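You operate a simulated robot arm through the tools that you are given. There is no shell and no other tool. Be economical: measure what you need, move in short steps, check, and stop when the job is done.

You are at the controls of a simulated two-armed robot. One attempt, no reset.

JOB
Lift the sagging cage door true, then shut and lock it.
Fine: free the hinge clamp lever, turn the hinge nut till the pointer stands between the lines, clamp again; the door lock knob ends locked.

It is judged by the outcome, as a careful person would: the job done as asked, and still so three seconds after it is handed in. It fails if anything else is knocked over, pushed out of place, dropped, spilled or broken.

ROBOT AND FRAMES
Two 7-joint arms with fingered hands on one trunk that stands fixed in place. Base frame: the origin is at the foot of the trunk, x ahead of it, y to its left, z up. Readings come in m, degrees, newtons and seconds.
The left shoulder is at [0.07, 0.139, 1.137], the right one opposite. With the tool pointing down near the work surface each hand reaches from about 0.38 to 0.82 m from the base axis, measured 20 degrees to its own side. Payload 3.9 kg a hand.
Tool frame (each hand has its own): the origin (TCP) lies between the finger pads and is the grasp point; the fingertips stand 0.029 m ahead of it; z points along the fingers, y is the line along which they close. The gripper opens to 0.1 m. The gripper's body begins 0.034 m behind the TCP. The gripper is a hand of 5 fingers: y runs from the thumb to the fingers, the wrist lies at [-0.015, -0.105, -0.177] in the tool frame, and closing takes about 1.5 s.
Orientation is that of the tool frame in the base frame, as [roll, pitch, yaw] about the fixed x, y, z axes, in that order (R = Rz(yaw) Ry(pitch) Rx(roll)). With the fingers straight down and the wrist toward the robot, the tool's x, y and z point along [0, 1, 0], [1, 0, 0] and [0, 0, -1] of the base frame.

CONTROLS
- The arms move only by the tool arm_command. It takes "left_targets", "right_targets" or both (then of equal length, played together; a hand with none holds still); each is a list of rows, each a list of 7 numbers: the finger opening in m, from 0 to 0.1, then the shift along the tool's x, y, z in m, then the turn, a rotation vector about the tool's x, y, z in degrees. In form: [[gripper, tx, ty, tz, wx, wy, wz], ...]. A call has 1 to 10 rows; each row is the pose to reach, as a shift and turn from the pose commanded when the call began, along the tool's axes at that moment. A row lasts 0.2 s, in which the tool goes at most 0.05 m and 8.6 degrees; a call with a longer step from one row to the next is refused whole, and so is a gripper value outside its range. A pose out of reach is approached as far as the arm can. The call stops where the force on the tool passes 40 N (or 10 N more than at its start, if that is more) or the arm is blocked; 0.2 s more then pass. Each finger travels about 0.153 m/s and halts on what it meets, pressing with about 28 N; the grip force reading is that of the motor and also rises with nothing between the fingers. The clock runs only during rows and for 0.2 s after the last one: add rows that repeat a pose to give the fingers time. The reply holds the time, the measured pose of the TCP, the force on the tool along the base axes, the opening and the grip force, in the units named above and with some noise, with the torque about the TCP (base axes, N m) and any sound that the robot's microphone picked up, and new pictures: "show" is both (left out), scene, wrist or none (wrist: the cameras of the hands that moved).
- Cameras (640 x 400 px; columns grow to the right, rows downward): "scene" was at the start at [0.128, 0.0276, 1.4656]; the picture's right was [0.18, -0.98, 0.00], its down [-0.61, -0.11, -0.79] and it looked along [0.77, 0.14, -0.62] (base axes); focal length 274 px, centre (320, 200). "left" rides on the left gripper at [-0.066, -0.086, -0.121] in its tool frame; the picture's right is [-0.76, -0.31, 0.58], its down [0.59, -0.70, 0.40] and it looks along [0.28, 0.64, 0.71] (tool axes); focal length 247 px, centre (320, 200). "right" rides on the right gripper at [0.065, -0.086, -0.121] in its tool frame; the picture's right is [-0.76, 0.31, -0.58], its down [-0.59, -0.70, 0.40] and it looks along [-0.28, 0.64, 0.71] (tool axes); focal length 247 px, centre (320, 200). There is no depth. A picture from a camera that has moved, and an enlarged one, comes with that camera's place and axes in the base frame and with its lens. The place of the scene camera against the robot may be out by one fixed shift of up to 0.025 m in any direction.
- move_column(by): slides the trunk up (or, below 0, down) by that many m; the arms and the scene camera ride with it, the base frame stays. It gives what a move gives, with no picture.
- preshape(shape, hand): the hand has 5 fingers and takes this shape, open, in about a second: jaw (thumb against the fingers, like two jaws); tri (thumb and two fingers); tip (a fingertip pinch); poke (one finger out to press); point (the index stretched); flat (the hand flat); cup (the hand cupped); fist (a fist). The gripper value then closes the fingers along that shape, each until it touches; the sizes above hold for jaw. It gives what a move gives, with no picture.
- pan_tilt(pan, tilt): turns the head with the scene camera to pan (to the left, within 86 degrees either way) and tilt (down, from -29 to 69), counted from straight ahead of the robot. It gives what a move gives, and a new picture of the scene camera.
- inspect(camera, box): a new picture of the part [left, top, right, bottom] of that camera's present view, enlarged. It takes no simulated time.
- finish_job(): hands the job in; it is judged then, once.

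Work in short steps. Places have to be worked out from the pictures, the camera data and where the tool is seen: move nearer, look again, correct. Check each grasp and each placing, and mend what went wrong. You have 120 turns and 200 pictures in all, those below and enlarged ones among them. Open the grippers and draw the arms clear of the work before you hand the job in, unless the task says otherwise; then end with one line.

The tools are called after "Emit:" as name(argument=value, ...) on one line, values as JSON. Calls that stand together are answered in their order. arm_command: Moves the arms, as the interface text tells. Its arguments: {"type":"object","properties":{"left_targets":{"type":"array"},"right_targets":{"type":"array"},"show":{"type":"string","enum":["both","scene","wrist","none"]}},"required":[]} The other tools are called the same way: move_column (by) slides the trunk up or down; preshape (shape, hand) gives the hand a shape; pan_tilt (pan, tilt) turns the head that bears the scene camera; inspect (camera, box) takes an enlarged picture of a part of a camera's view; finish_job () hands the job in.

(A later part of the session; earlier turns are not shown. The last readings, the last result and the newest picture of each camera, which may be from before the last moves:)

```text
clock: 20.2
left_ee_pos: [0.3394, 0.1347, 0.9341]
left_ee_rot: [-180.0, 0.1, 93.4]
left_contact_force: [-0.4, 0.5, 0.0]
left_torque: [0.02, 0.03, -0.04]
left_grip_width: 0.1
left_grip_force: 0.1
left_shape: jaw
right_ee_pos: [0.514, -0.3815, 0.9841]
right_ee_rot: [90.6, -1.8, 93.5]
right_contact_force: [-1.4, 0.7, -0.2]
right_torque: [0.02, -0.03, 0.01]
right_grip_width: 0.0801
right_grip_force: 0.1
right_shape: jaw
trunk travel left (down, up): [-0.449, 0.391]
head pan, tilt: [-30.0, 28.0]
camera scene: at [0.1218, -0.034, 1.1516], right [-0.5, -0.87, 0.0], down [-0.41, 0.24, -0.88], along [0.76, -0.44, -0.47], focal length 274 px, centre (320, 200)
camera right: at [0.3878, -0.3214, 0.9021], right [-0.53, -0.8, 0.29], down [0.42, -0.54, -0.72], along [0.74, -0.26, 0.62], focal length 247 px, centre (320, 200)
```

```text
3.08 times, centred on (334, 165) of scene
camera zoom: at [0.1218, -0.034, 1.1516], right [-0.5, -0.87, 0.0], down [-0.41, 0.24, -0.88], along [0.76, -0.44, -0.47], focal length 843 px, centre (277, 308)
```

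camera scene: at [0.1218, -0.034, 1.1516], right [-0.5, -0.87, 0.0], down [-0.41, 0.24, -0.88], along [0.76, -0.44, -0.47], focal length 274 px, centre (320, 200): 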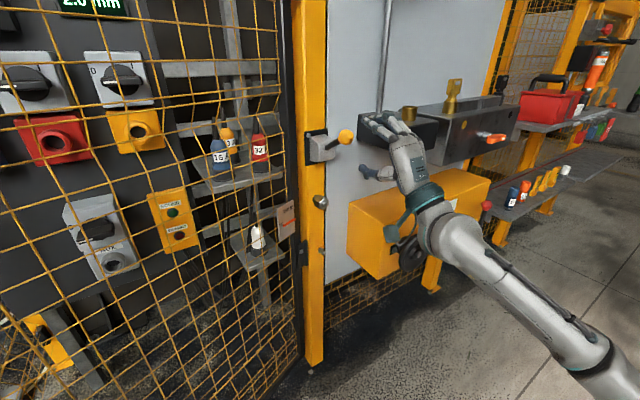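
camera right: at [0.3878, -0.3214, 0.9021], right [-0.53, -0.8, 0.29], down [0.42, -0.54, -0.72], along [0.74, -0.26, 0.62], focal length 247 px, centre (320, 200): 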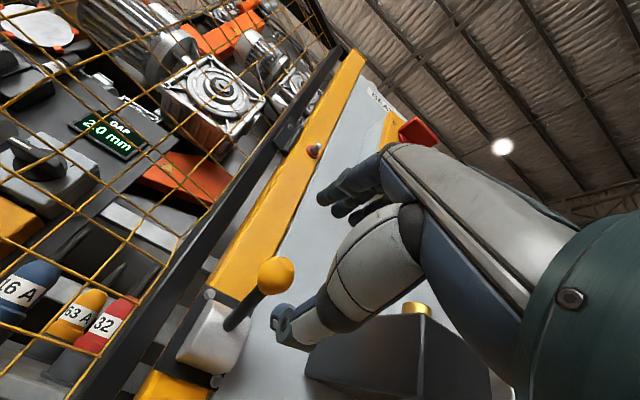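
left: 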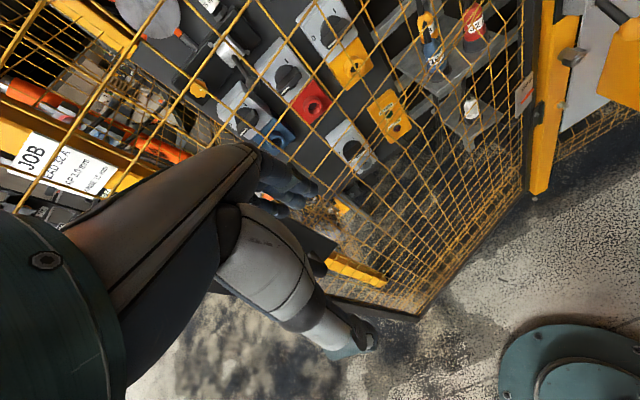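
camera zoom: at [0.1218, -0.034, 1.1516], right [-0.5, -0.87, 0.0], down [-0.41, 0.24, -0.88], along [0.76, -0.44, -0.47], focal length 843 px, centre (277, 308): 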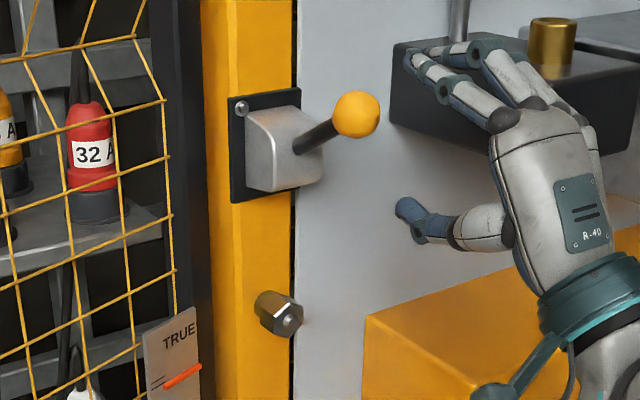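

Lever is up (free). Nut face estimate (0.685,-0.382,0.778). Lower the hand to nut height, straight in front, squaring yaw.

Emit:
arm_command(right_targets=[[0.07, 0, -0.045, 0, 0, -1, 0], [0.07, 0, -0.09, 0, 0, -2, 0], [0.07, 0, -0.135, 0, 0, -3, 0], [0.07, 0, -0.175, 0.01, 0, -3.5, 0], [0.07, 0, -0.206, 0.03, 0, -3.5, 0], [0.07, 0, -0.206, 0.07, 0, -3.5, 0]])

Emit:
inspect(camera="scene", box=[270, 150, 398, 280])

Emit:
inspect(camera="right", box=[160, 200, 400, 400])

```text
clock: 21.6
left_ee_pos: [0.3399, 0.1378, 0.934]
left_ee_rot: [-180.0, 0.1, 93.5]
left_contact_force: [-0.6, 0.2, 0.4]
left_torque: [0.0, -0.01, -0.01]
left_grip_width: 0.0998
left_grip_force: 0.0
left_shape: jaw
right_ee_pos: [0.5801, -0.3685, 0.7759]
right_ee_rot: [90.8, -1.7, 89.9]
right_contact_force: [0.2, 0.7, 0.9]
right_torque: [0.0, 0.01, 0.0]
right_grip_width: 0.0705
right_grip_force: 0.0
right_shape: jaw
trunk travel left (down, up): [-0.449, 0.391]
head pan, tilt: [-30.0, 28.0]
camera scene: at [0.1227, -0.0326, 1.1514], right [-0.5, -0.87, 0.0], down [-0.41, 0.23, -0.88], along [0.76, -0.44, -0.47], focal length 274 px, centre (320, 200)
camera right: at [0.458, -0.3017, 0.6944], right [-0.57, -0.77, 0.29], down [0.39, -0.57, -0.73], along [0.72, -0.3, 0.62], focal length 247 px, centre (320, 200)
```

scene: 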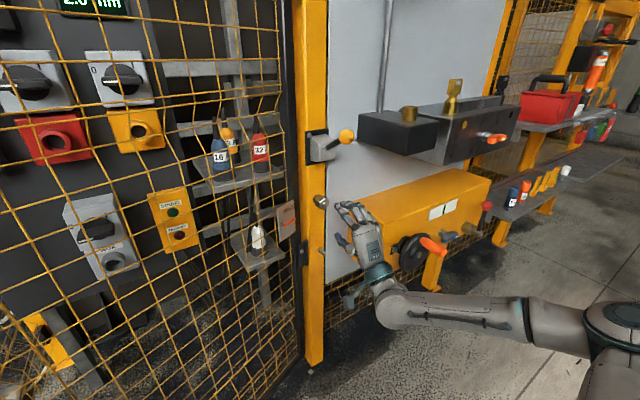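
right: 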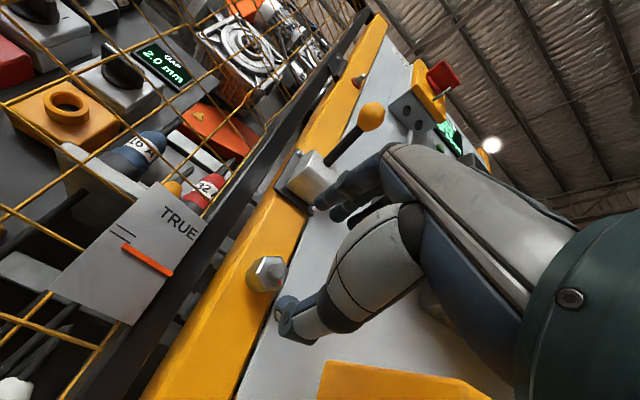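

```text
3.08 times, centred on (334, 215) of scene
camera zoom: at [0.1227, -0.0326, 1.1514], right [-0.5, -0.87, 0.0], down [-0.41, 0.23, -0.88], along [0.76, -0.44, -0.47], focal length 843 px, centre (277, 154)
```

zoom: 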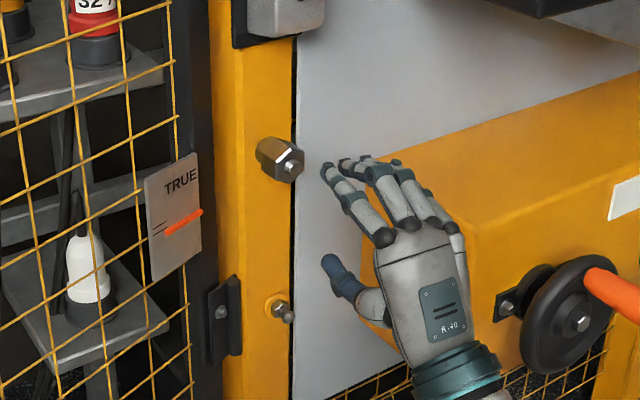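

```text
2.00 times, centred on (280, 300) of right
camera zoom: at [0.458, -0.3017, 0.6944], right [-0.57, -0.77, 0.29], down [0.39, -0.57, -0.73], along [0.72, -0.3, 0.62], focal length 494 px, centre (400, 0)
```

zoom: 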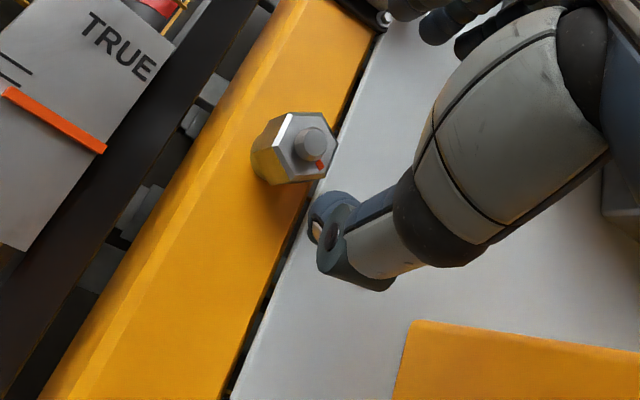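

Nut front face ≈ tool (-0.011, 0.005, 0.108). Align and advance to just short, then recheck.

Emit:
arm_command(right_targets=[[0.07, -0.011, 0.005, 0.02, 0, 0, 0], [0.07, -0.011, 0.005, 0.06, 0, 0, 0]], show="none")

Emit:
inspect(camera="scene", box=[280, 160, 390, 270])

Emit:
inspect(camera="right", box=[200, 120, 440, 320])

```text
clock: 22.2
left_ee_pos: [0.34, 0.1358, 0.933]
left_ee_rot: [-179.9, 0.1, 93.4]
left_contact_force: [0.1, 0.2, 0.0]
left_torque: [-0.02, -0.01, 0.02]
left_grip_width: 0.0999
left_grip_force: 0.0
left_shape: jaw
right_ee_pos: [0.6401, -0.3827, 0.7822]
right_ee_rot: [90.8, -1.8, 90.0]
right_contact_force: [0.0, 0.3, -0.2]
right_torque: [0.01, 0.0, 0.03]
right_grip_width: 0.0699
right_grip_force: 0.2
right_shape: jaw
trunk travel left (down, up): [-0.449, 0.391]
head pan, tilt: [-30.0, 28.0]
```

```text
3.64 times, centred on (335, 215) of scene
camera zoom: at [0.1229, -0.0332, 1.1514], right [-0.5, -0.87, 0.0], down [-0.41, 0.23, -0.88], along [0.76, -0.44, -0.47], focal length 996 px, centre (266, 146)
```

zoom: 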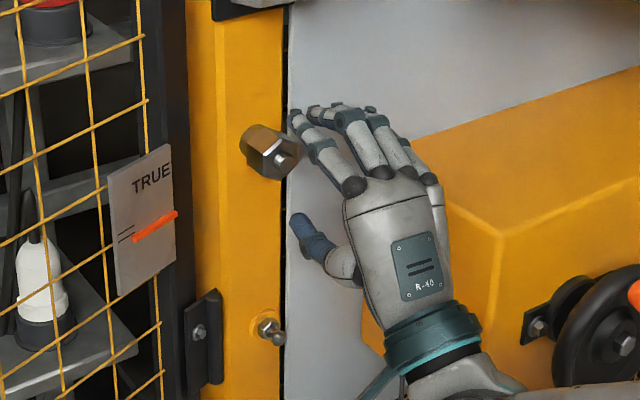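

```text
2.00 times, centred on (320, 220) of right
camera zoom: at [0.5177, -0.3147, 0.6997], right [-0.57, -0.77, 0.29], down [0.39, -0.57, -0.73], along [0.72, -0.3, 0.62], focal length 494 px, centre (320, 160)
```

zoom: 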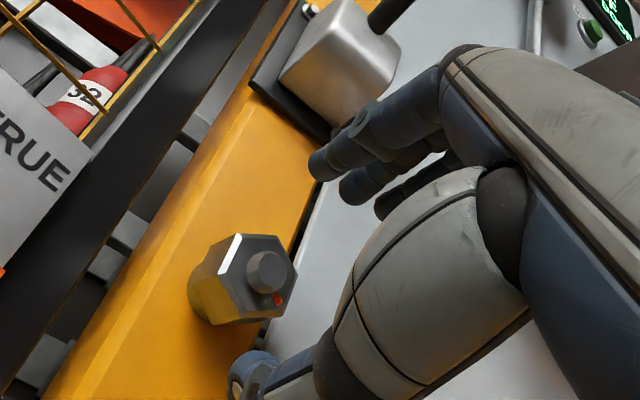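

Aligned. Advance 0.036 so pads straddle the nut, then close.

Emit:
arm_command(right_targets=[[0.07, 0, 0, 0.018, 0, 0, 0], [0.07, 0, 0, 0.036, 0, 0, 0], [0.05, 0, 0, 0.036, 0, 0, 0], [0.02, 0, 0, 0.036, 0, 0, 0], [0.01, 0, 0, 0.036, 0, 0, 0], [0.01, 0, 0, 0.036, 0, 0, 0]], show="wrist")

Emit:
inspect(camera="scene", box=[280, 160, 390, 270])

```text
clock: 23.6
left_ee_pos: [0.3401, 0.1371, 0.9332]
left_ee_rot: [-180.0, 0.1, 93.4]
left_contact_force: [0.2, 0.2, -0.2]
left_torque: [0.0, -0.03, -0.06]
left_grip_width: 0.0996
left_grip_force: 0.1
left_shape: jaw
right_ee_pos: [0.6764, -0.3826, 0.7802]
right_ee_rot: [90.8, -1.7, 90.0]
right_contact_force: [0.1, 0.1, -3.1]
right_torque: [-0.03, -0.01, -0.04]
right_grip_width: 0.0229
right_grip_force: 28.1
right_shape: jaw
trunk travel left (down, up): [-0.449, 0.391]
head pan, tilt: [-30.0, 28.0]
camera right: at [0.5537, -0.3145, 0.6983], right [-0.57, -0.77, 0.29], down [0.39, -0.57, -0.73], along [0.72, -0.3, 0.62], focal length 247 px, centre (320, 200)
```

right: 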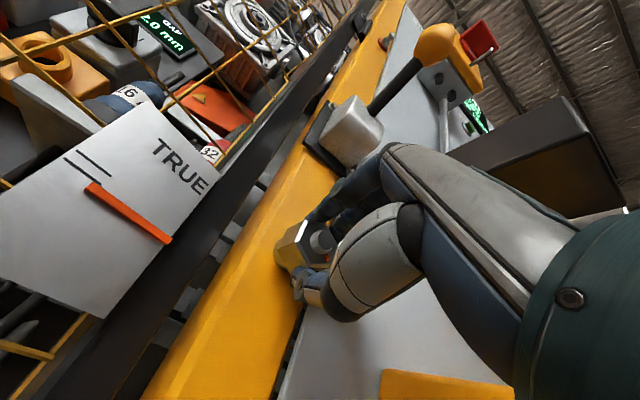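

```text
3.64 times, centred on (335, 215) of scene
camera zoom: at [0.1227, -0.0338, 1.1514], right [-0.5, -0.87, 0.0], down [-0.41, 0.23, -0.88], along [0.76, -0.44, -0.47], focal length 996 px, centre (266, 146)
```

zoom: 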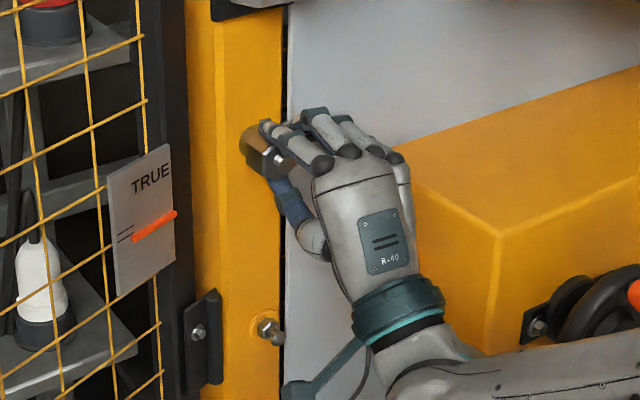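

Nut gripped, centred. Turn it clockwise 40° and watch the pointer.

Emit:
arm_command(right_targets=[[0.01, 0, 0, 0, 0, 0, 8], [0.01, 0, 0, 0, 0, 0, 16], [0.01, 0, 0, 0, 0, 0, 24], [0.01, 0, 0, 0, 0, 0, 32], [0.01, 0, 0, 0, 0, 0, 40], [0.01, 0, 0, 0, 0, 0, 40]], show="wrist")

Emit:
inspect(camera="scene", box=[280, 160, 390, 270])

```text
clock: 25.0
left_ee_pos: [0.3405, 0.1361, 0.9338]
left_ee_rot: [180.0, 0.1, 93.4]
left_contact_force: [-0.1, 0.9, -0.6]
left_torque: [0.04, -0.01, 0.02]
left_grip_width: 0.0998
left_grip_force: 0.1
left_shape: jaw
right_ee_pos: [0.6763, -0.3813, 0.7806]
right_ee_rot: [91.2, -41.8, 89.3]
right_contact_force: [-0.6, 3.9, -5.5]
right_torque: [-0.05, 0.2, 0.11]
right_grip_width: 0.0229
right_grip_force: 27.9
right_shape: jaw
trunk travel left (down, up): [-0.449, 0.391]
head pan, tilt: [-30.0, 28.0]
camera right: at [0.5551, -0.2753, 0.7613], right [-0.58, -0.77, -0.27], down [0.38, 0.03, -0.92], along [0.72, -0.64, 0.28], focal length 247 px, centre (320, 200)
```

right: 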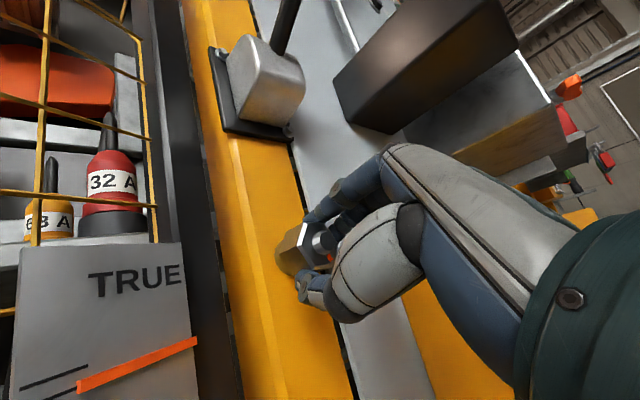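

```text
3.64 times, centred on (335, 215) of scene
camera zoom: at [0.1229, -0.0335, 1.1514], right [-0.5, -0.87, 0.0], down [-0.41, 0.23, -0.88], along [0.76, -0.44, -0.47], focal length 996 px, centre (266, 146)
```

zoom: 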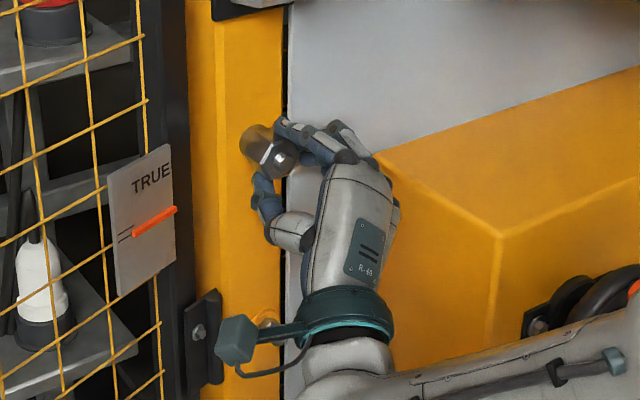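

Clockwise raises the pointer. Zoom the wrist view (nearly level with plate) to gauge it.

Emit:
inspect(camera="right", box=[0, 300, 160, 400])

Emit:
inspect(camera="scene", box=[290, 195, 330, 245])

```text
4.00 times, centred on (80, 350) of right
camera zoom: at [0.5551, -0.2753, 0.7613], right [-0.58, -0.77, -0.27], down [0.38, 0.03, -0.92], along [0.72, -0.64, 0.28], focal length 988 px, centre (1280, -400)
```

zoom: 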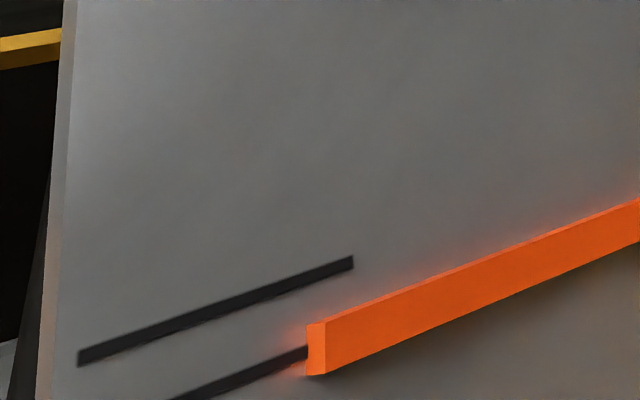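

```text
8.00 times, centred on (310, 220) of scene
camera zoom: at [0.1229, -0.0335, 1.1514], right [-0.5, -0.87, 0.0], down [-0.41, 0.23, -0.88], along [0.76, -0.44, -0.47], focal length 2192 px, centre (400, 40)
```

zoom: 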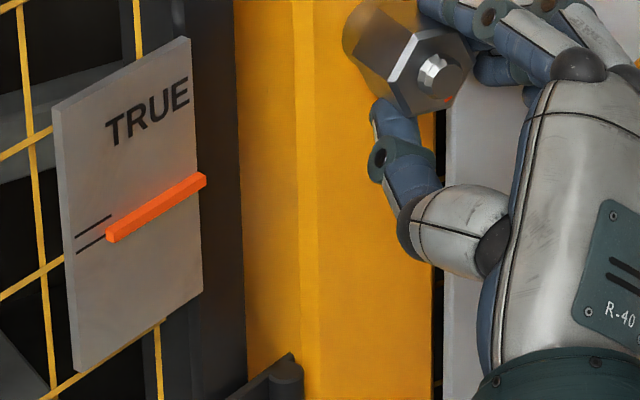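

Pointer tip is about on the lower line; 40° moved ≈0.6 line spacings. Turn about 30° more.

Emit:
arm_command(right_targets=[[0.01, 0, 0, 0, 0, 0, 8], [0.01, 0, 0, 0, 0, 0, 16], [0.01, 0, 0, 0, 0, 0, 24], [0.01, 0, 0, 0, 0, 0, 30], [0.01, 0, 0, 0, 0, 0, 30]], show="wrist")

Emit:
inspect(camera="scene", box=[290, 195, 330, 245])

```text
clock: 26.2
left_ee_pos: [0.3399, 0.1379, 0.9336]
left_ee_rot: [-180.0, 0.1, 93.4]
left_contact_force: [0.5, -0.4, -0.1]
left_torque: [0.01, 0.02, 0.01]
left_grip_width: 0.0998
left_grip_force: 0.0
left_shape: jaw
right_ee_pos: [0.677, -0.3806, 0.7802]
right_ee_rot: [92.4, -71.8, 87.8]
right_contact_force: [0.7, 6.3, -3.3]
right_torque: [-0.09, 0.15, 0.26]
right_grip_width: 0.0228
right_grip_force: 27.6
right_shape: jaw
trunk travel left (down, up): [-0.449, 0.391]
head pan, tilt: [-30.0, 28.0]
camera right: at [0.5559, -0.2789, 0.8171], right [-0.58, -0.53, -0.62], down [0.39, 0.48, -0.78], along [0.71, -0.7, -0.08], focal length 247 px, centre (320, 200)
```

right: 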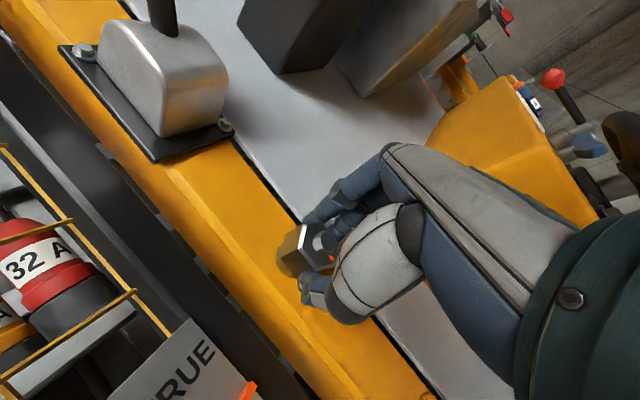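

```text
8.00 times, centred on (310, 220) of scene
camera zoom: at [0.1228, -0.0329, 1.1514], right [-0.5, -0.87, 0.0], down [-0.41, 0.23, -0.88], along [0.76, -0.44, -0.47], focal length 2192 px, centre (400, 40)
```

zoom: 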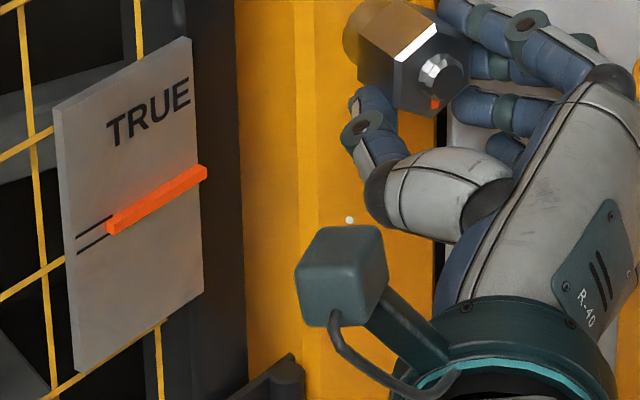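

Pointer looks centred from the scene camera. Release the nut, back off and roll back for a level wrist view check.

Emit:
arm_command(right_targets=[[0.04, 0, 0, 0, 0, 0, 0], [0.07, 0, 0, 0, 0, 0, 0], [0.07, 0, 0, 0, 0, 0, 0], [0.07, 0, 0, -0.03, 0, 0, 0], [0.07, 0, 0, -0.07, 0, 0, -8], [0.07, 0, 0, -0.1, 0, 0, -16], [0.07, 0, 0, -0.12, 0, 0, -24], [0.07, 0, 0, -0.12, 0, 0, -32], [0.07, 0, 0, -0.12, 0, 0, -40]], show="wrist")

Emit:
inspect(camera="scene", box=[290, 195, 330, 245])

```text
clock: 28.2
left_ee_pos: [0.3396, 0.136, 0.9349]
left_ee_rot: [180.0, 0.1, 93.3]
left_contact_force: [0.0, -0.3, 0.1]
left_torque: [-0.02, 0.02, -0.03]
left_grip_width: 0.0998
left_grip_force: 0.0
left_shape: jaw
right_ee_pos: [0.5564, -0.3807, 0.7813]
right_ee_rot: [90.9, -31.7, 89.5]
right_contact_force: [-0.2, -0.7, -0.2]
right_torque: [0.01, 0.03, 0.01]
right_grip_width: 0.0699
right_grip_force: 0.1
right_shape: jaw
trunk travel left (down, up): [-0.449, 0.391]
head pan, tilt: [-30.0, 28.0]
camera right: at [0.435, -0.2808, 0.745], right [-0.58, -0.81, -0.13], down [0.39, -0.13, -0.91], along [0.72, -0.58, 0.39], focal length 247 px, centre (320, 200)
```

right: 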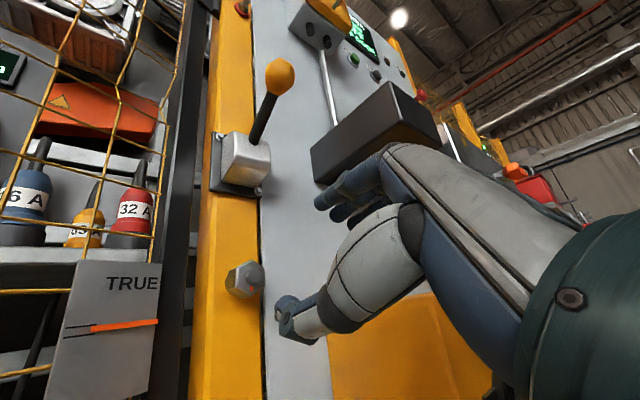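

```text
8.00 times, centred on (310, 220) of scene
camera zoom: at [0.1224, -0.0334, 1.1515], right [-0.5, -0.87, 0.0], down [-0.41, 0.23, -0.88], along [0.76, -0.44, -0.47], focal length 2192 px, centre (400, 40)
```

zoom: 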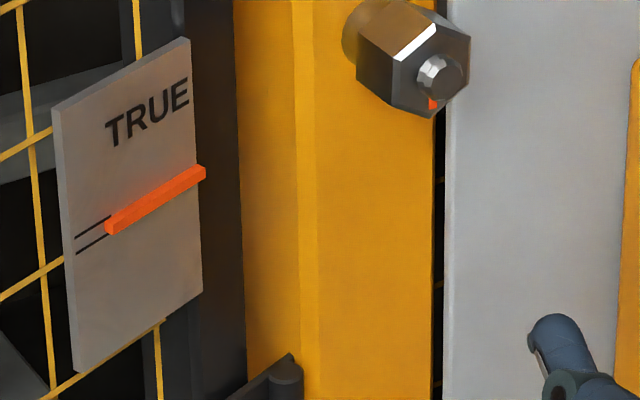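

Emit:
inspect(camera="right", box=[50, 295, 170, 370])

```text
5.33 times, centred on (110, 332) of right
camera zoom: at [0.435, -0.2808, 0.745], right [-0.58, -0.81, -0.13], down [0.39, -0.13, -0.91], along [0.72, -0.58, 0.39], focal length 1317 px, centre (1440, -507)
```

zoom: 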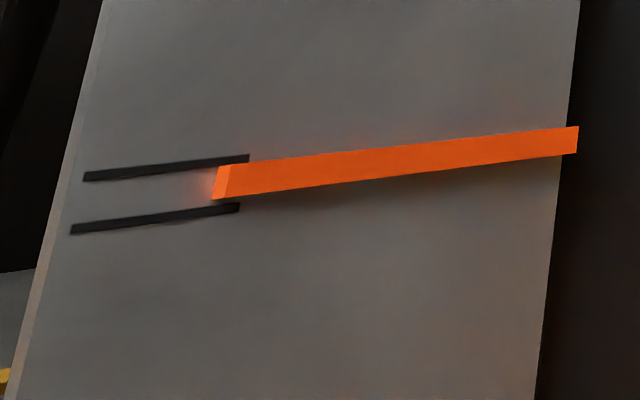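

Level view confirms the pointer midway between the lines. Now return to the lever ball (≈0.61,-0.385,0.992) to clamp again.

Emit:
arm_command(right_targets=[[0.08, 0.0, 0.0, -0.04, 0, 0, -6], [0.08, 0.022, 0.036, -0.056, 0, 0, -12], [0.08, 0.044, 0.073, -0.056, 0, 0, -18], [0.08, 0.065, 0.11, -0.056, 0, 0, -24], [0.08, 0.086, 0.146, -0.056, 0, 0, -30], [0.08, 0.107, 0.182, -0.056, 0, 0, -30]])

Emit:
inspect(camera="scene", box=[280, 90, 400, 200])

```text
clock: 29.6
left_ee_pos: [0.3403, 0.137, 0.9344]
left_ee_rot: [180.0, 0.1, 93.4]
left_contact_force: [0.5, 0.7, -0.1]
left_torque: [0.01, 0.01, 0.0]
left_grip_width: 0.0999
left_grip_force: 0.0
left_shape: jaw
right_ee_pos: [0.5032, -0.3856, 0.994]
right_ee_rot: [90.7, -1.7, 89.9]
right_contact_force: [-0.3, -0.1, -0.4]
right_torque: [0.0, -0.01, 0.0]
right_grip_width: 0.0798
right_grip_force: 0.1
right_shape: jaw
trunk travel left (down, up): [-0.449, 0.391]
head pan, tilt: [-30.0, 28.0]
camera scene: at [0.1216, -0.0332, 1.1516], right [-0.5, -0.87, 0.0], down [-0.41, 0.23, -0.88], along [0.77, -0.44, -0.47], focal length 274 px, centre (320, 200)
camera right: at [0.381, -0.3174, 0.912], right [-0.57, -0.77, 0.29], down [0.39, -0.57, -0.73], along [0.72, -0.3, 0.62], focal length 247 px, centre (320, 200)
```

scene: 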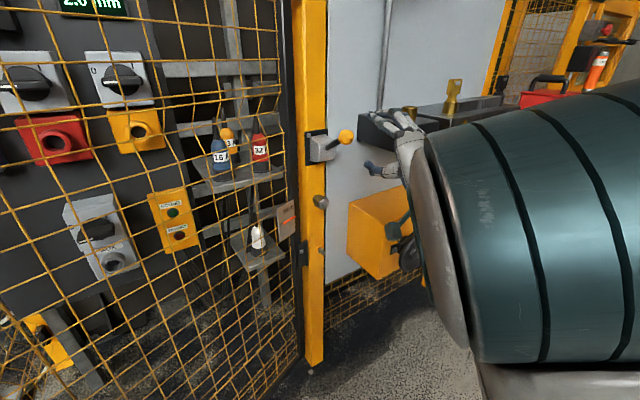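
right: 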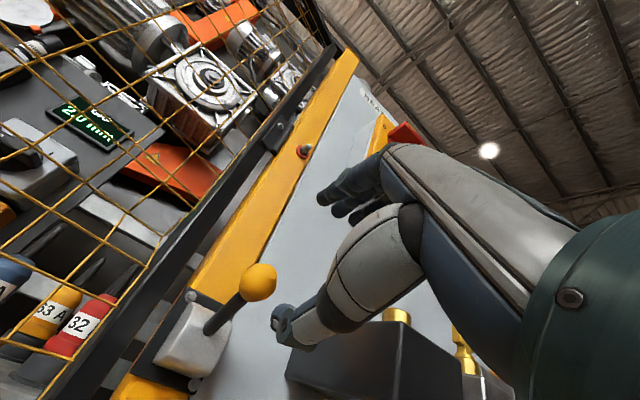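

```text
3.64 times, centred on (340, 145) of scene
camera zoom: at [0.1216, -0.0332, 1.1516], right [-0.5, -0.87, 0.0], down [-0.41, 0.23, -0.88], along [0.77, -0.44, -0.47], focal length 996 px, centre (247, 400)
```

zoom: 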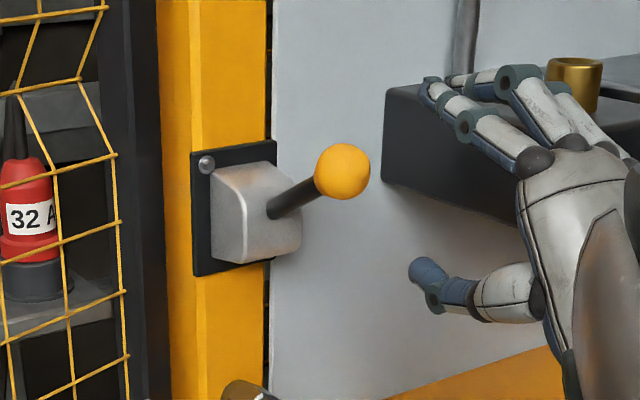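

Ball at tool ≈ (0,-0.008,0.107). Advance and grip it.

Emit:
arm_command(right_targets=[[0.08, 0.003, -0.007, 0.03, 0, 0, 0], [0.08, 0.003, -0.007, 0.07, 0, 0, 0], [0.08, 0.003, -0.007, 0.105, 0, 0, 0], [0.04, 0.003, -0.007, 0.105, 0, 0, 0], [0.01, 0.003, -0.007, 0.105, 0, 0, 0], [0.01, 0.003, -0.007, 0.105, 0, 0, 0]], show="wrist")

Emit:
inspect(camera="scene", box=[280, 90, 400, 200])

```text
clock: 31.0
left_ee_pos: [0.3415, 0.1356, 0.9331]
left_ee_rot: [-179.9, 0.0, 93.3]
left_contact_force: [-0.7, 0.5, -0.3]
left_torque: [0.01, -0.02, -0.01]
left_grip_width: 0.0998
left_grip_force: 0.1
left_shape: jaw
right_ee_pos: [0.6103, -0.3814, 0.9831]
right_ee_rot: [91.1, -1.8, 90.1]
right_contact_force: [-2.7, 1.9, -10.4]
right_torque: [0.05, 0.86, 0.04]
right_grip_width: 0.0278
right_grip_force: 27.9
right_shape: jaw
trunk travel left (down, up): [-0.449, 0.391]
head pan, tilt: [-30.0, 28.0]
camera right: at [0.4869, -0.3135, 0.9011], right [-0.57, -0.77, 0.29], down [0.38, -0.57, -0.73], along [0.73, -0.3, 0.62], focal length 247 px, centre (320, 200)
```

right: 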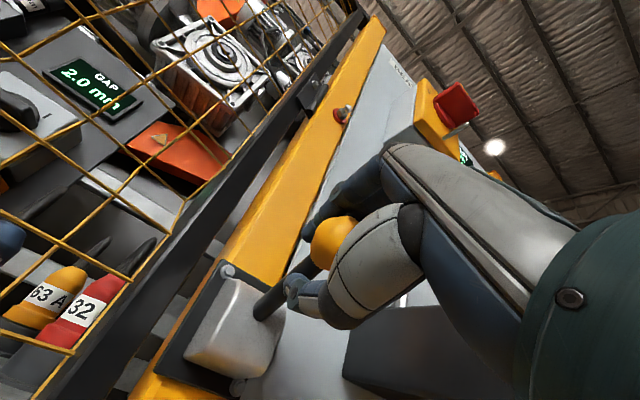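

```text
3.64 times, centred on (340, 145) of scene
camera zoom: at [0.1235, -0.0341, 1.1512], right [-0.5, -0.87, 0.0], down [-0.41, 0.24, -0.88], along [0.76, -0.44, -0.47], focal length 996 px, centre (247, 400)
```

zoom: 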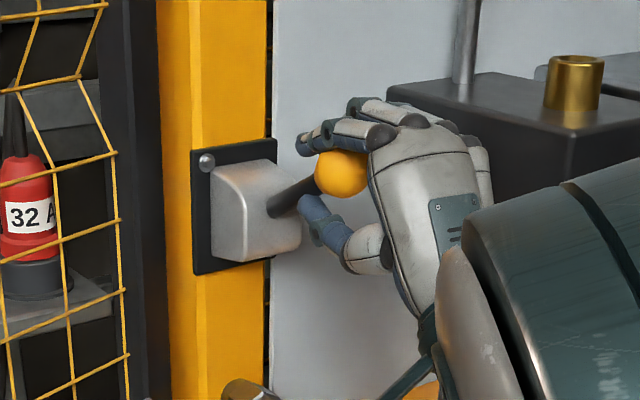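

Firm grip. Swing the lever back down along the arc to its original position.

Emit:
arm_command(right_targets=[[0.01, 0, -0.015, -0.006, 0, 0, 0], [0.01, 0, -0.03, -0.011, 0, 0, 0], [0.01, 0, -0.045, -0.014, 0, 0, 0], [0.01, 0, -0.06, -0.015, 0, 0, 0], [0.01, 0, -0.075, -0.015, 0, 0, 0], [0.01, 0, -0.09, -0.013, 0, 0, 0], [0.01, 0, -0.105, -0.009, 0, 0, 0], [0.01, 0, -0.113, -0.006, 0, 0, 0]], show="wrist")

Emit:
inspect(camera="scene", box=[280, 120, 400, 230])

```text
clock: 32.8
left_ee_pos: [0.3367, 0.1388, 0.9357]
left_ee_rot: [179.9, 0.3, 93.4]
left_contact_force: [-0.1, 0.3, -0.9]
left_torque: [0.0, 0.02, -0.02]
left_grip_width: 0.0996
left_grip_force: 0.0
left_shape: jaw
right_ee_pos: [0.5978, -0.3774, 0.8787]
right_ee_rot: [90.1, -1.6, 90.0]
right_contact_force: [0.4, 8.3, 24.9]
right_torque: [0.01, -0.89, -0.35]
right_grip_width: 0.0204
right_grip_force: 28.2
right_shape: jaw
trunk travel left (down, up): [-0.449, 0.391]
head pan, tilt: [-30.0, 28.0]
camera right: at [0.4767, -0.3088, 0.7951], right [-0.58, -0.77, 0.29], down [0.4, -0.57, -0.72], along [0.71, -0.3, 0.63], focal length 247 px, centre (320, 200)
```

right: 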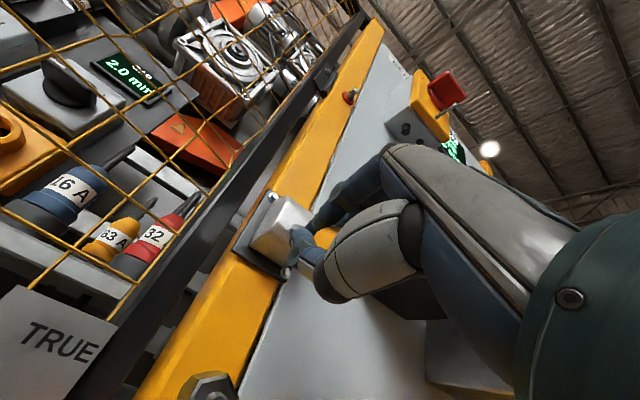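

```text
3.64 times, centred on (340, 175) of scene
camera zoom: at [0.1192, -0.0304, 1.1524], right [-0.5, -0.87, 0.0], down [-0.4, 0.23, -0.88], along [0.77, -0.44, -0.47], focal length 996 px, centre (247, 291)
```

zoom: 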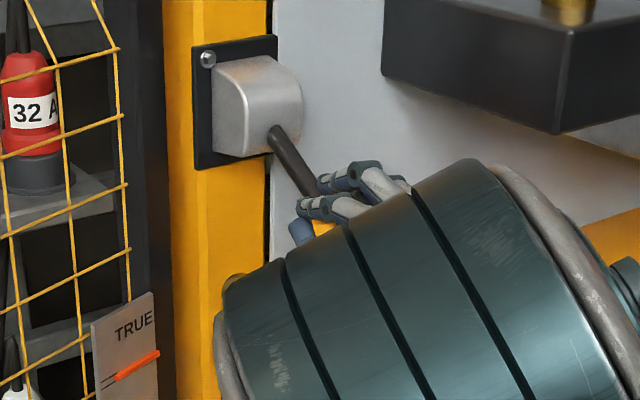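

Lever is down with 25 N reaction. Nudge slightly further to be sure it seats, then release and retract.

Emit:
arm_command(right_targets=[[0.01, 0, -0.004, 0.002, 0, 0, 0], [0.01, 0, -0.008, 0.004, 0, 0, 0], [0.01, 0, -0.012, 0.006, 0, 0, 0]], show="none")

Emit:
arm_command(right_targets=[[0.04, 0, 0, 0, 0, 0, 0], [0.08, 0, 0, 0, 0, 0, 0], [0.08, 0, 0, 0, 0, 0, 0], [0.08, 0, 0, -0.04, 0, 0, 0], [0.08, 0, 0, -0.08, 0, 0, 0], [0.08, 0, 0, -0.11, 0, 0, 0]])

Emit:
inspect(camera="scene", box=[280, 120, 400, 230])

```text
clock: 33.5
left_ee_pos: [0.3357, 0.139, 0.9348]
left_ee_rot: [179.8, 0.3, 93.4]
left_contact_force: [0.1, -0.3, 0.9]
left_torque: [0.03, 0.01, -0.03]
left_grip_width: 0.0999
left_grip_force: 0.0
left_shape: jaw
right_ee_pos: [0.6005, -0.3771, 0.8778]
right_ee_rot: [88.6, -1.8, 90.0]
right_contact_force: [-15.4, 9.5, 22.7]
right_torque: [-0.08, -0.84, -0.33]
right_grip_width: 0.0215
right_grip_force: 28.1
right_shape: jaw
trunk travel left (down, up): [-0.449, 0.391]
head pan, tilt: [-30.0, 28.0]
stopped in row 3 (right hand): the force on the tool passed its limit at 41 N (the readings are from after the stop); the commanded pose is now the measured one
```

```text
clock: 34.9
left_ee_pos: [0.3399, 0.1364, 0.9335]
left_ee_rot: [-180.0, 0.1, 93.5]
left_contact_force: [-0.3, 0.5, 0.3]
left_torque: [0.01, 0.01, 0.0]
left_grip_width: 0.0997
left_grip_force: 0.1
left_shape: jaw
right_ee_pos: [0.495, -0.3763, 0.8703]
right_ee_rot: [89.8, -1.9, 90.0]
right_contact_force: [0.2, -0.3, 0.1]
right_torque: [-0.01, 0.03, -0.02]
right_grip_width: 0.0799
right_grip_force: 0.1
right_shape: jaw
trunk travel left (down, up): [-0.449, 0.391]
head pan, tilt: [-30.0, 28.0]
camera scene: at [0.1221, -0.0334, 1.1515], right [-0.5, -0.87, 0.0], down [-0.41, 0.23, -0.88], along [0.76, -0.44, -0.47], focal length 274 px, centre (320, 200)
camera right: at [0.3729, -0.3082, 0.7854], right [-0.58, -0.77, 0.28], down [0.4, -0.57, -0.72], along [0.71, -0.31, 0.63], focal length 247 px, centre (320, 200)
```

scene: 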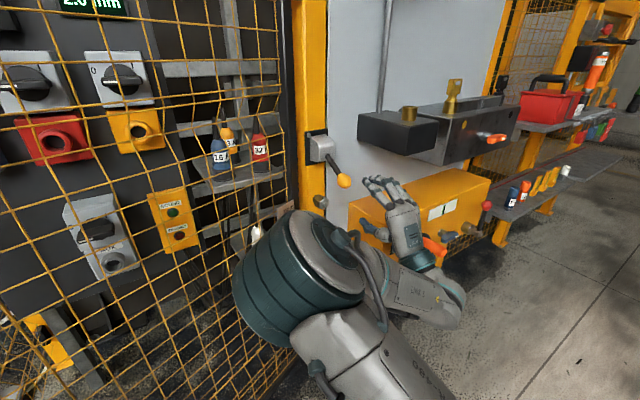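
right: 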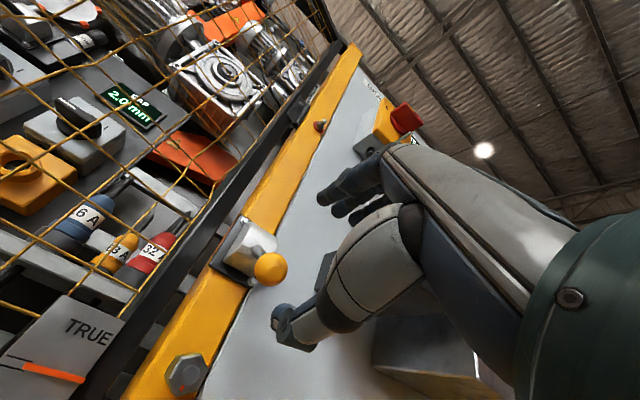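

```text
3.64 times, centred on (340, 175) of scene
camera zoom: at [0.1221, -0.0334, 1.1515], right [-0.5, -0.87, 0.0], down [-0.41, 0.23, -0.88], along [0.76, -0.44, -0.47], focal length 996 px, centre (247, 291)
```

zoom: 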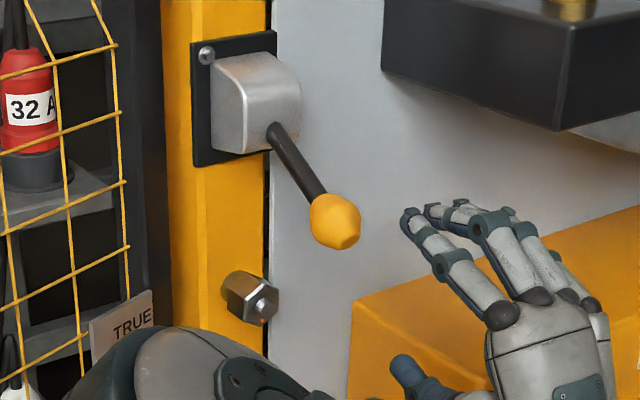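

Lever back to exactly its original clamped position. Now look at the door's free edge and lock with the head panned left.

Emit:
pan_tilt(pan=35, tilt=20)

Emit:
pan_tilt(pan=5, tilt=40)

```text
clock: 36.3
left_ee_pos: [0.3401, 0.1357, 0.9337]
left_ee_rot: [-179.9, 0.1, 93.4]
left_contact_force: [1.0, 0.5, -0.3]
left_torque: [0.01, -0.04, -0.02]
left_grip_width: 0.0999
left_grip_force: 0.1
left_shape: jaw
right_ee_pos: [0.4949, -0.3768, 0.8687]
right_ee_rot: [89.8, -1.9, 89.9]
right_contact_force: [-0.8, -0.2, -0.5]
right_torque: [0.0, 0.02, -0.01]
right_grip_width: 0.08
right_grip_force: 0.0
right_shape: jaw
trunk travel left (down, up): [-0.449, 0.391]
head pan, tilt: [35.0, 20.0]
camera scene: at [0.1196, 0.0653, 1.1644], right [0.57, -0.82, 0.0], down [-0.28, -0.2, -0.94], along [0.77, 0.54, -0.34], focal length 274 px, centre (320, 200)
```

scene: 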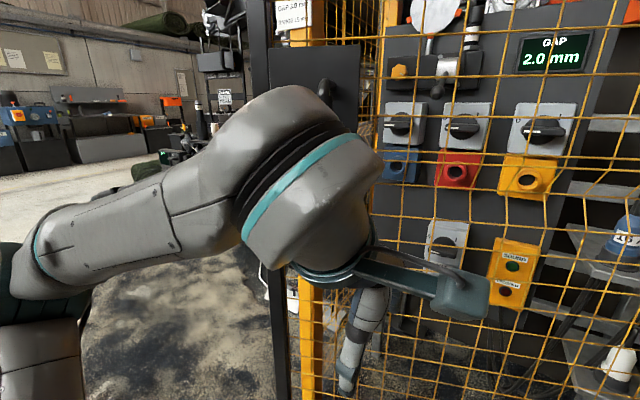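

```text
clock: 37.2
left_ee_pos: [0.34, 0.1367, 0.934]
left_ee_rot: [-180.0, 0.0, 93.4]
left_contact_force: [0.0, 0.4, -0.2]
left_torque: [-0.02, 0.02, 0.01]
left_grip_width: 0.0998
left_grip_force: 0.0
left_shape: jaw
right_ee_pos: [0.494, -0.3766, 0.8692]
right_ee_rot: [89.8, -1.9, 89.9]
right_contact_force: [-0.7, 0.6, -1.1]
right_torque: [0.0, -0.01, -0.04]
right_grip_width: 0.0797
right_grip_force: 0.1
right_shape: jaw
trunk travel left (down, up): [-0.449, 0.391]
head pan, tilt: [5.0, 40.0]
camera scene: at [0.128, 0.0195, 1.133], right [0.09, -1.0, 0.0], down [-0.64, -0.06, -0.77], along [0.76, 0.07, -0.64], focal length 274 px, centre (320, 200)
```

scene: 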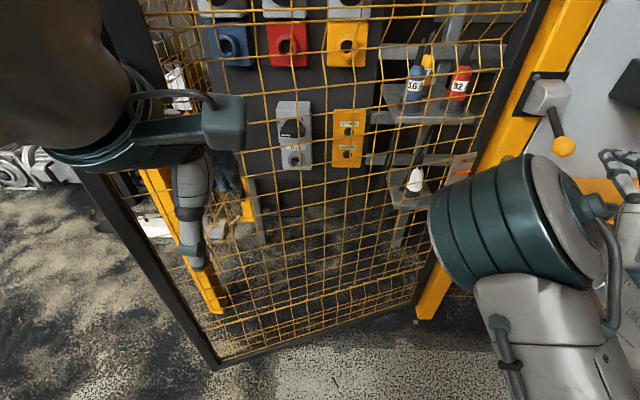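

The door stands ~20° open with a lock plate at about z 1.2 on its free stile. Raise the trunk and look at the lock, moving the left hand toward robot-left first is not needed yet.

Emit:
move_column(by=0.25)

Emit:
pan_tilt(pan=45, tilt=15)

```text
clock: 39.8
left_ee_pos: [0.3408, 0.1358, 1.1838]
left_ee_rot: [-179.9, 0.0, 93.5]
left_contact_force: [0.4, -0.4, 0.2]
left_torque: [0.02, 0.03, -0.04]
left_grip_width: 0.0996
left_grip_force: 0.1
left_shape: jaw
right_ee_pos: [0.4955, -0.3763, 1.1187]
right_ee_rot: [89.8, -1.9, 90.0]
right_contact_force: [-0.5, 0.1, -0.1]
right_torque: [0.0, 0.0, 0.01]
right_grip_width: 0.0795
right_grip_force: 0.1
right_shape: jaw
trunk travel left (down, up): [-0.699, 0.141]
head pan, tilt: [5.0, 40.0]
```

```text
clock: 40.9
left_ee_pos: [0.341, 0.1347, 1.1839]
left_ee_rot: [-180.0, 0.0, 93.5]
left_contact_force: [0.1, -0.9, 0.0]
left_torque: [0.04, 0.02, 0.0]
left_grip_width: 0.0999
left_grip_force: 0.1
left_shape: jaw
right_ee_pos: [0.4948, -0.3773, 1.1182]
right_ee_rot: [89.8, -2.0, 90.0]
right_contact_force: [-0.1, -0.5, -1.1]
right_torque: [0.0, 0.01, -0.01]
right_grip_width: 0.0796
right_grip_force: 0.1
right_shape: jaw
trunk travel left (down, up): [-0.699, 0.141]
head pan, tilt: [45.0, 15.0]
camera scene: at [0.1095, 0.078, 1.4225], right [0.71, -0.71, 0.0], down [-0.18, -0.18, -0.97], along [0.68, 0.68, -0.26], focal length 274 px, centre (320, 200)
```

scene: 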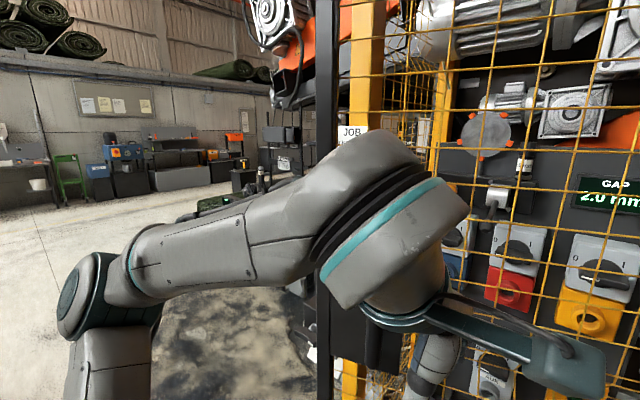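

The left forearm hides the lock. Pitch the left hand forward (forearm low) like I did the right.

Emit:
arm_command(left_targets=[[0.1, 0.006, 0, 0.012, -8.5, 0, 0], [0.1, 0.012, 0, 0.024, -17, 0, 0], [0.1, 0.018, 0, 0.036, -25.5, 0, 0], [0.1, 0.024, 0.005, 0.048, -34, 0, 0], [0.1, 0.03, 0.01, 0.06, -42.5, 0, 0], [0.1, 0.036, 0.015, 0.072, -51, 0, 0], [0.1, 0.042, 0.02, 0.084, -59.5, 0, 0], [0.1, 0.048, 0.02, 0.096, -68, 0, 0], [0.1, 0.054, 0.02, 0.108, -76.5, 0, 0], [0.1, 0.06, 0.02, 0.12, -85, 0, 0]])

```text
clock: 43.1
left_ee_pos: [0.4478, 0.1945, 0.9722]
left_ee_rot: [97.2, -0.1, 95.8]
left_contact_force: [-3.5, -4.6, 5.5]
left_torque: [0.04, 0.28, 0.28]
left_grip_width: 0.1003
left_grip_force: 0.1
left_shape: jaw
left hand out of reach, approached as far as the arm can: row 3, 4, 5, 6, 7, 8, 9, 10
right_ee_pos: [0.4907, -0.3729, 1.1216]
right_ee_rot: [89.7, -1.6, 90.0]
right_contact_force: [-0.8, 0.5, -0.6]
right_torque: [-0.04, 0.05, -0.07]
right_grip_width: 0.0799
right_grip_force: 0.0
right_shape: jaw
trunk travel left (down, up): [-0.699, 0.141]
head pan, tilt: [45.0, 15.0]
camera scene: at [0.106, 0.0828, 1.4228], right [0.71, -0.71, 0.0], down [-0.18, -0.19, -0.97], along [0.68, 0.68, -0.26], focal length 274 px, centre (320, 200)
camera left: at [0.3244, 0.1165, 0.9009], right [0.61, -0.7, -0.38], down [0.25, 0.62, -0.75], along [0.76, 0.36, 0.55], focal length 247 px, centre (320, 200)
```

scene: 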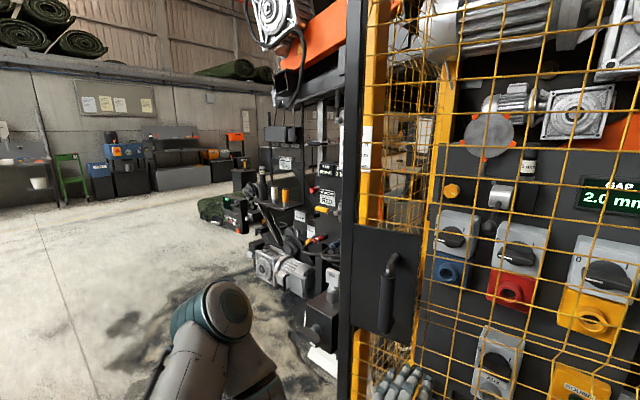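
left: 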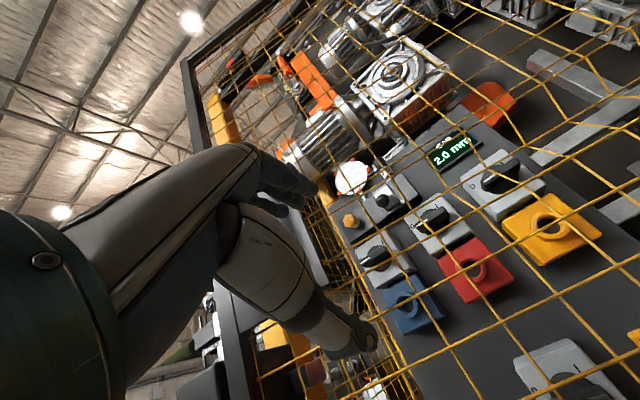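

The hand lightly touches the door and has pushed it a bit toward closed (desired direction). Zoom on the lock plate.

Emit:
inspect(camera="scene", box=[330, 210, 450, 350])

Emit:
inspect(camera="scene", box=[330, 0, 450, 220])

```text
2.86 times, centred on (390, 280) of scene
camera zoom: at [0.106, 0.0828, 1.4228], right [0.71, -0.71, 0.0], down [-0.18, -0.19, -0.97], along [0.68, 0.68, -0.26], focal length 783 px, centre (120, -29)
```

zoom: 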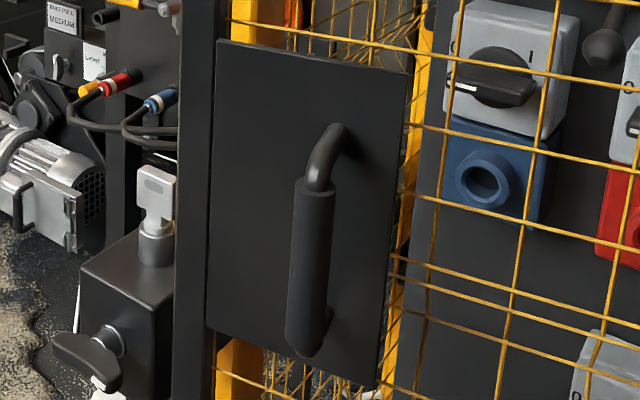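

```text
1.82 times, centred on (390, 110) of scene
camera zoom: at [0.106, 0.0828, 1.4228], right [0.71, -0.71, 0.0], down [-0.18, -0.19, -0.97], along [0.68, 0.68, -0.26], focal length 498 px, centre (193, 364)
```

zoom: 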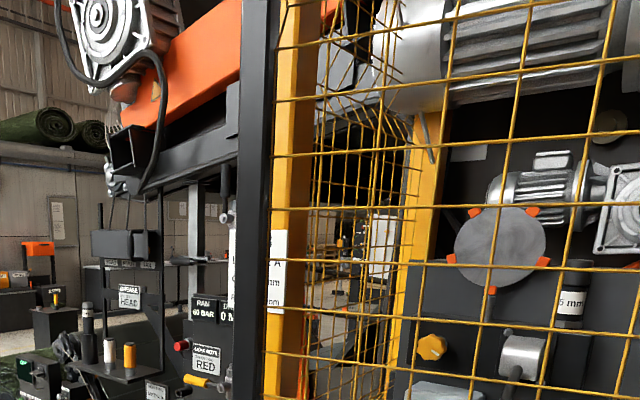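

A dark box with a wing knob and a key sits left of the door; inspect that.

Emit:
inspect(camera="scene", box=[280, 250, 360, 390])

Emit:
pan_tilt(pan=50, tilt=35)

```text
2.86 times, centred on (320, 320) of scene
camera zoom: at [0.106, 0.0828, 1.4228], right [0.71, -0.71, 0.0], down [-0.18, -0.19, -0.97], along [0.68, 0.68, -0.26], focal length 783 px, centre (320, -143)
```

zoom: 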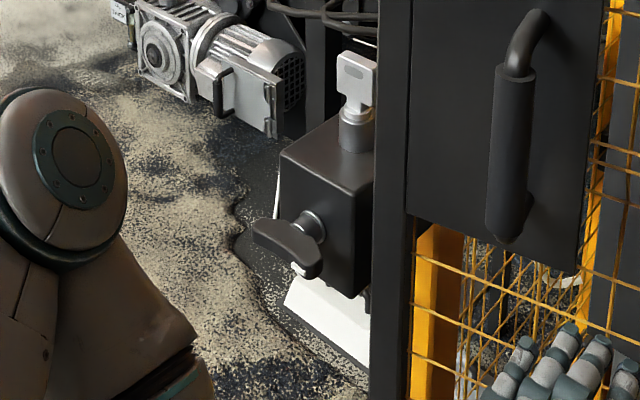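

```text
clock: 43.9
left_ee_pos: [0.4509, 0.1928, 0.971]
left_ee_rot: [97.8, -0.3, 96.2]
left_contact_force: [-0.5, 1.5, -1.2]
left_torque: [0.02, 0.0, 0.0]
left_grip_width: 0.0999
left_grip_force: 0.0
left_shape: jaw
right_ee_pos: [0.4942, -0.3774, 1.1188]
right_ee_rot: [89.8, -1.9, 89.8]
right_contact_force: [-0.2, -0.4, -0.8]
right_torque: [0.0, 0.02, -0.01]
right_grip_width: 0.0797
right_grip_force: 0.1
right_shape: jaw
trunk travel left (down, up): [-0.699, 0.141]
head pan, tilt: [50.0, 35.0]
camera scene: at [0.0997, 0.0804, 1.3906], right [0.77, -0.64, 0.0], down [-0.37, -0.44, -0.82], along [0.53, 0.63, -0.57], focal length 274 px, centre (320, 200)
```

scene: 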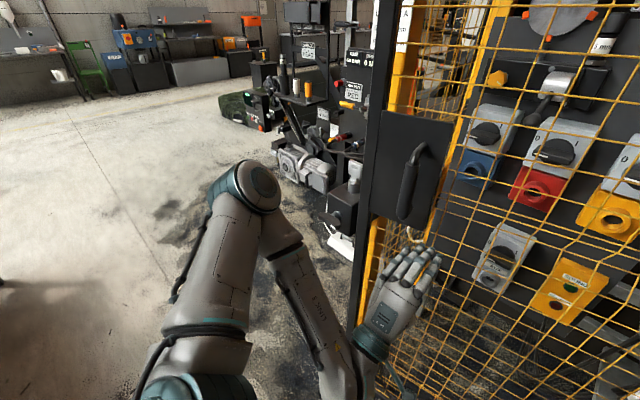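

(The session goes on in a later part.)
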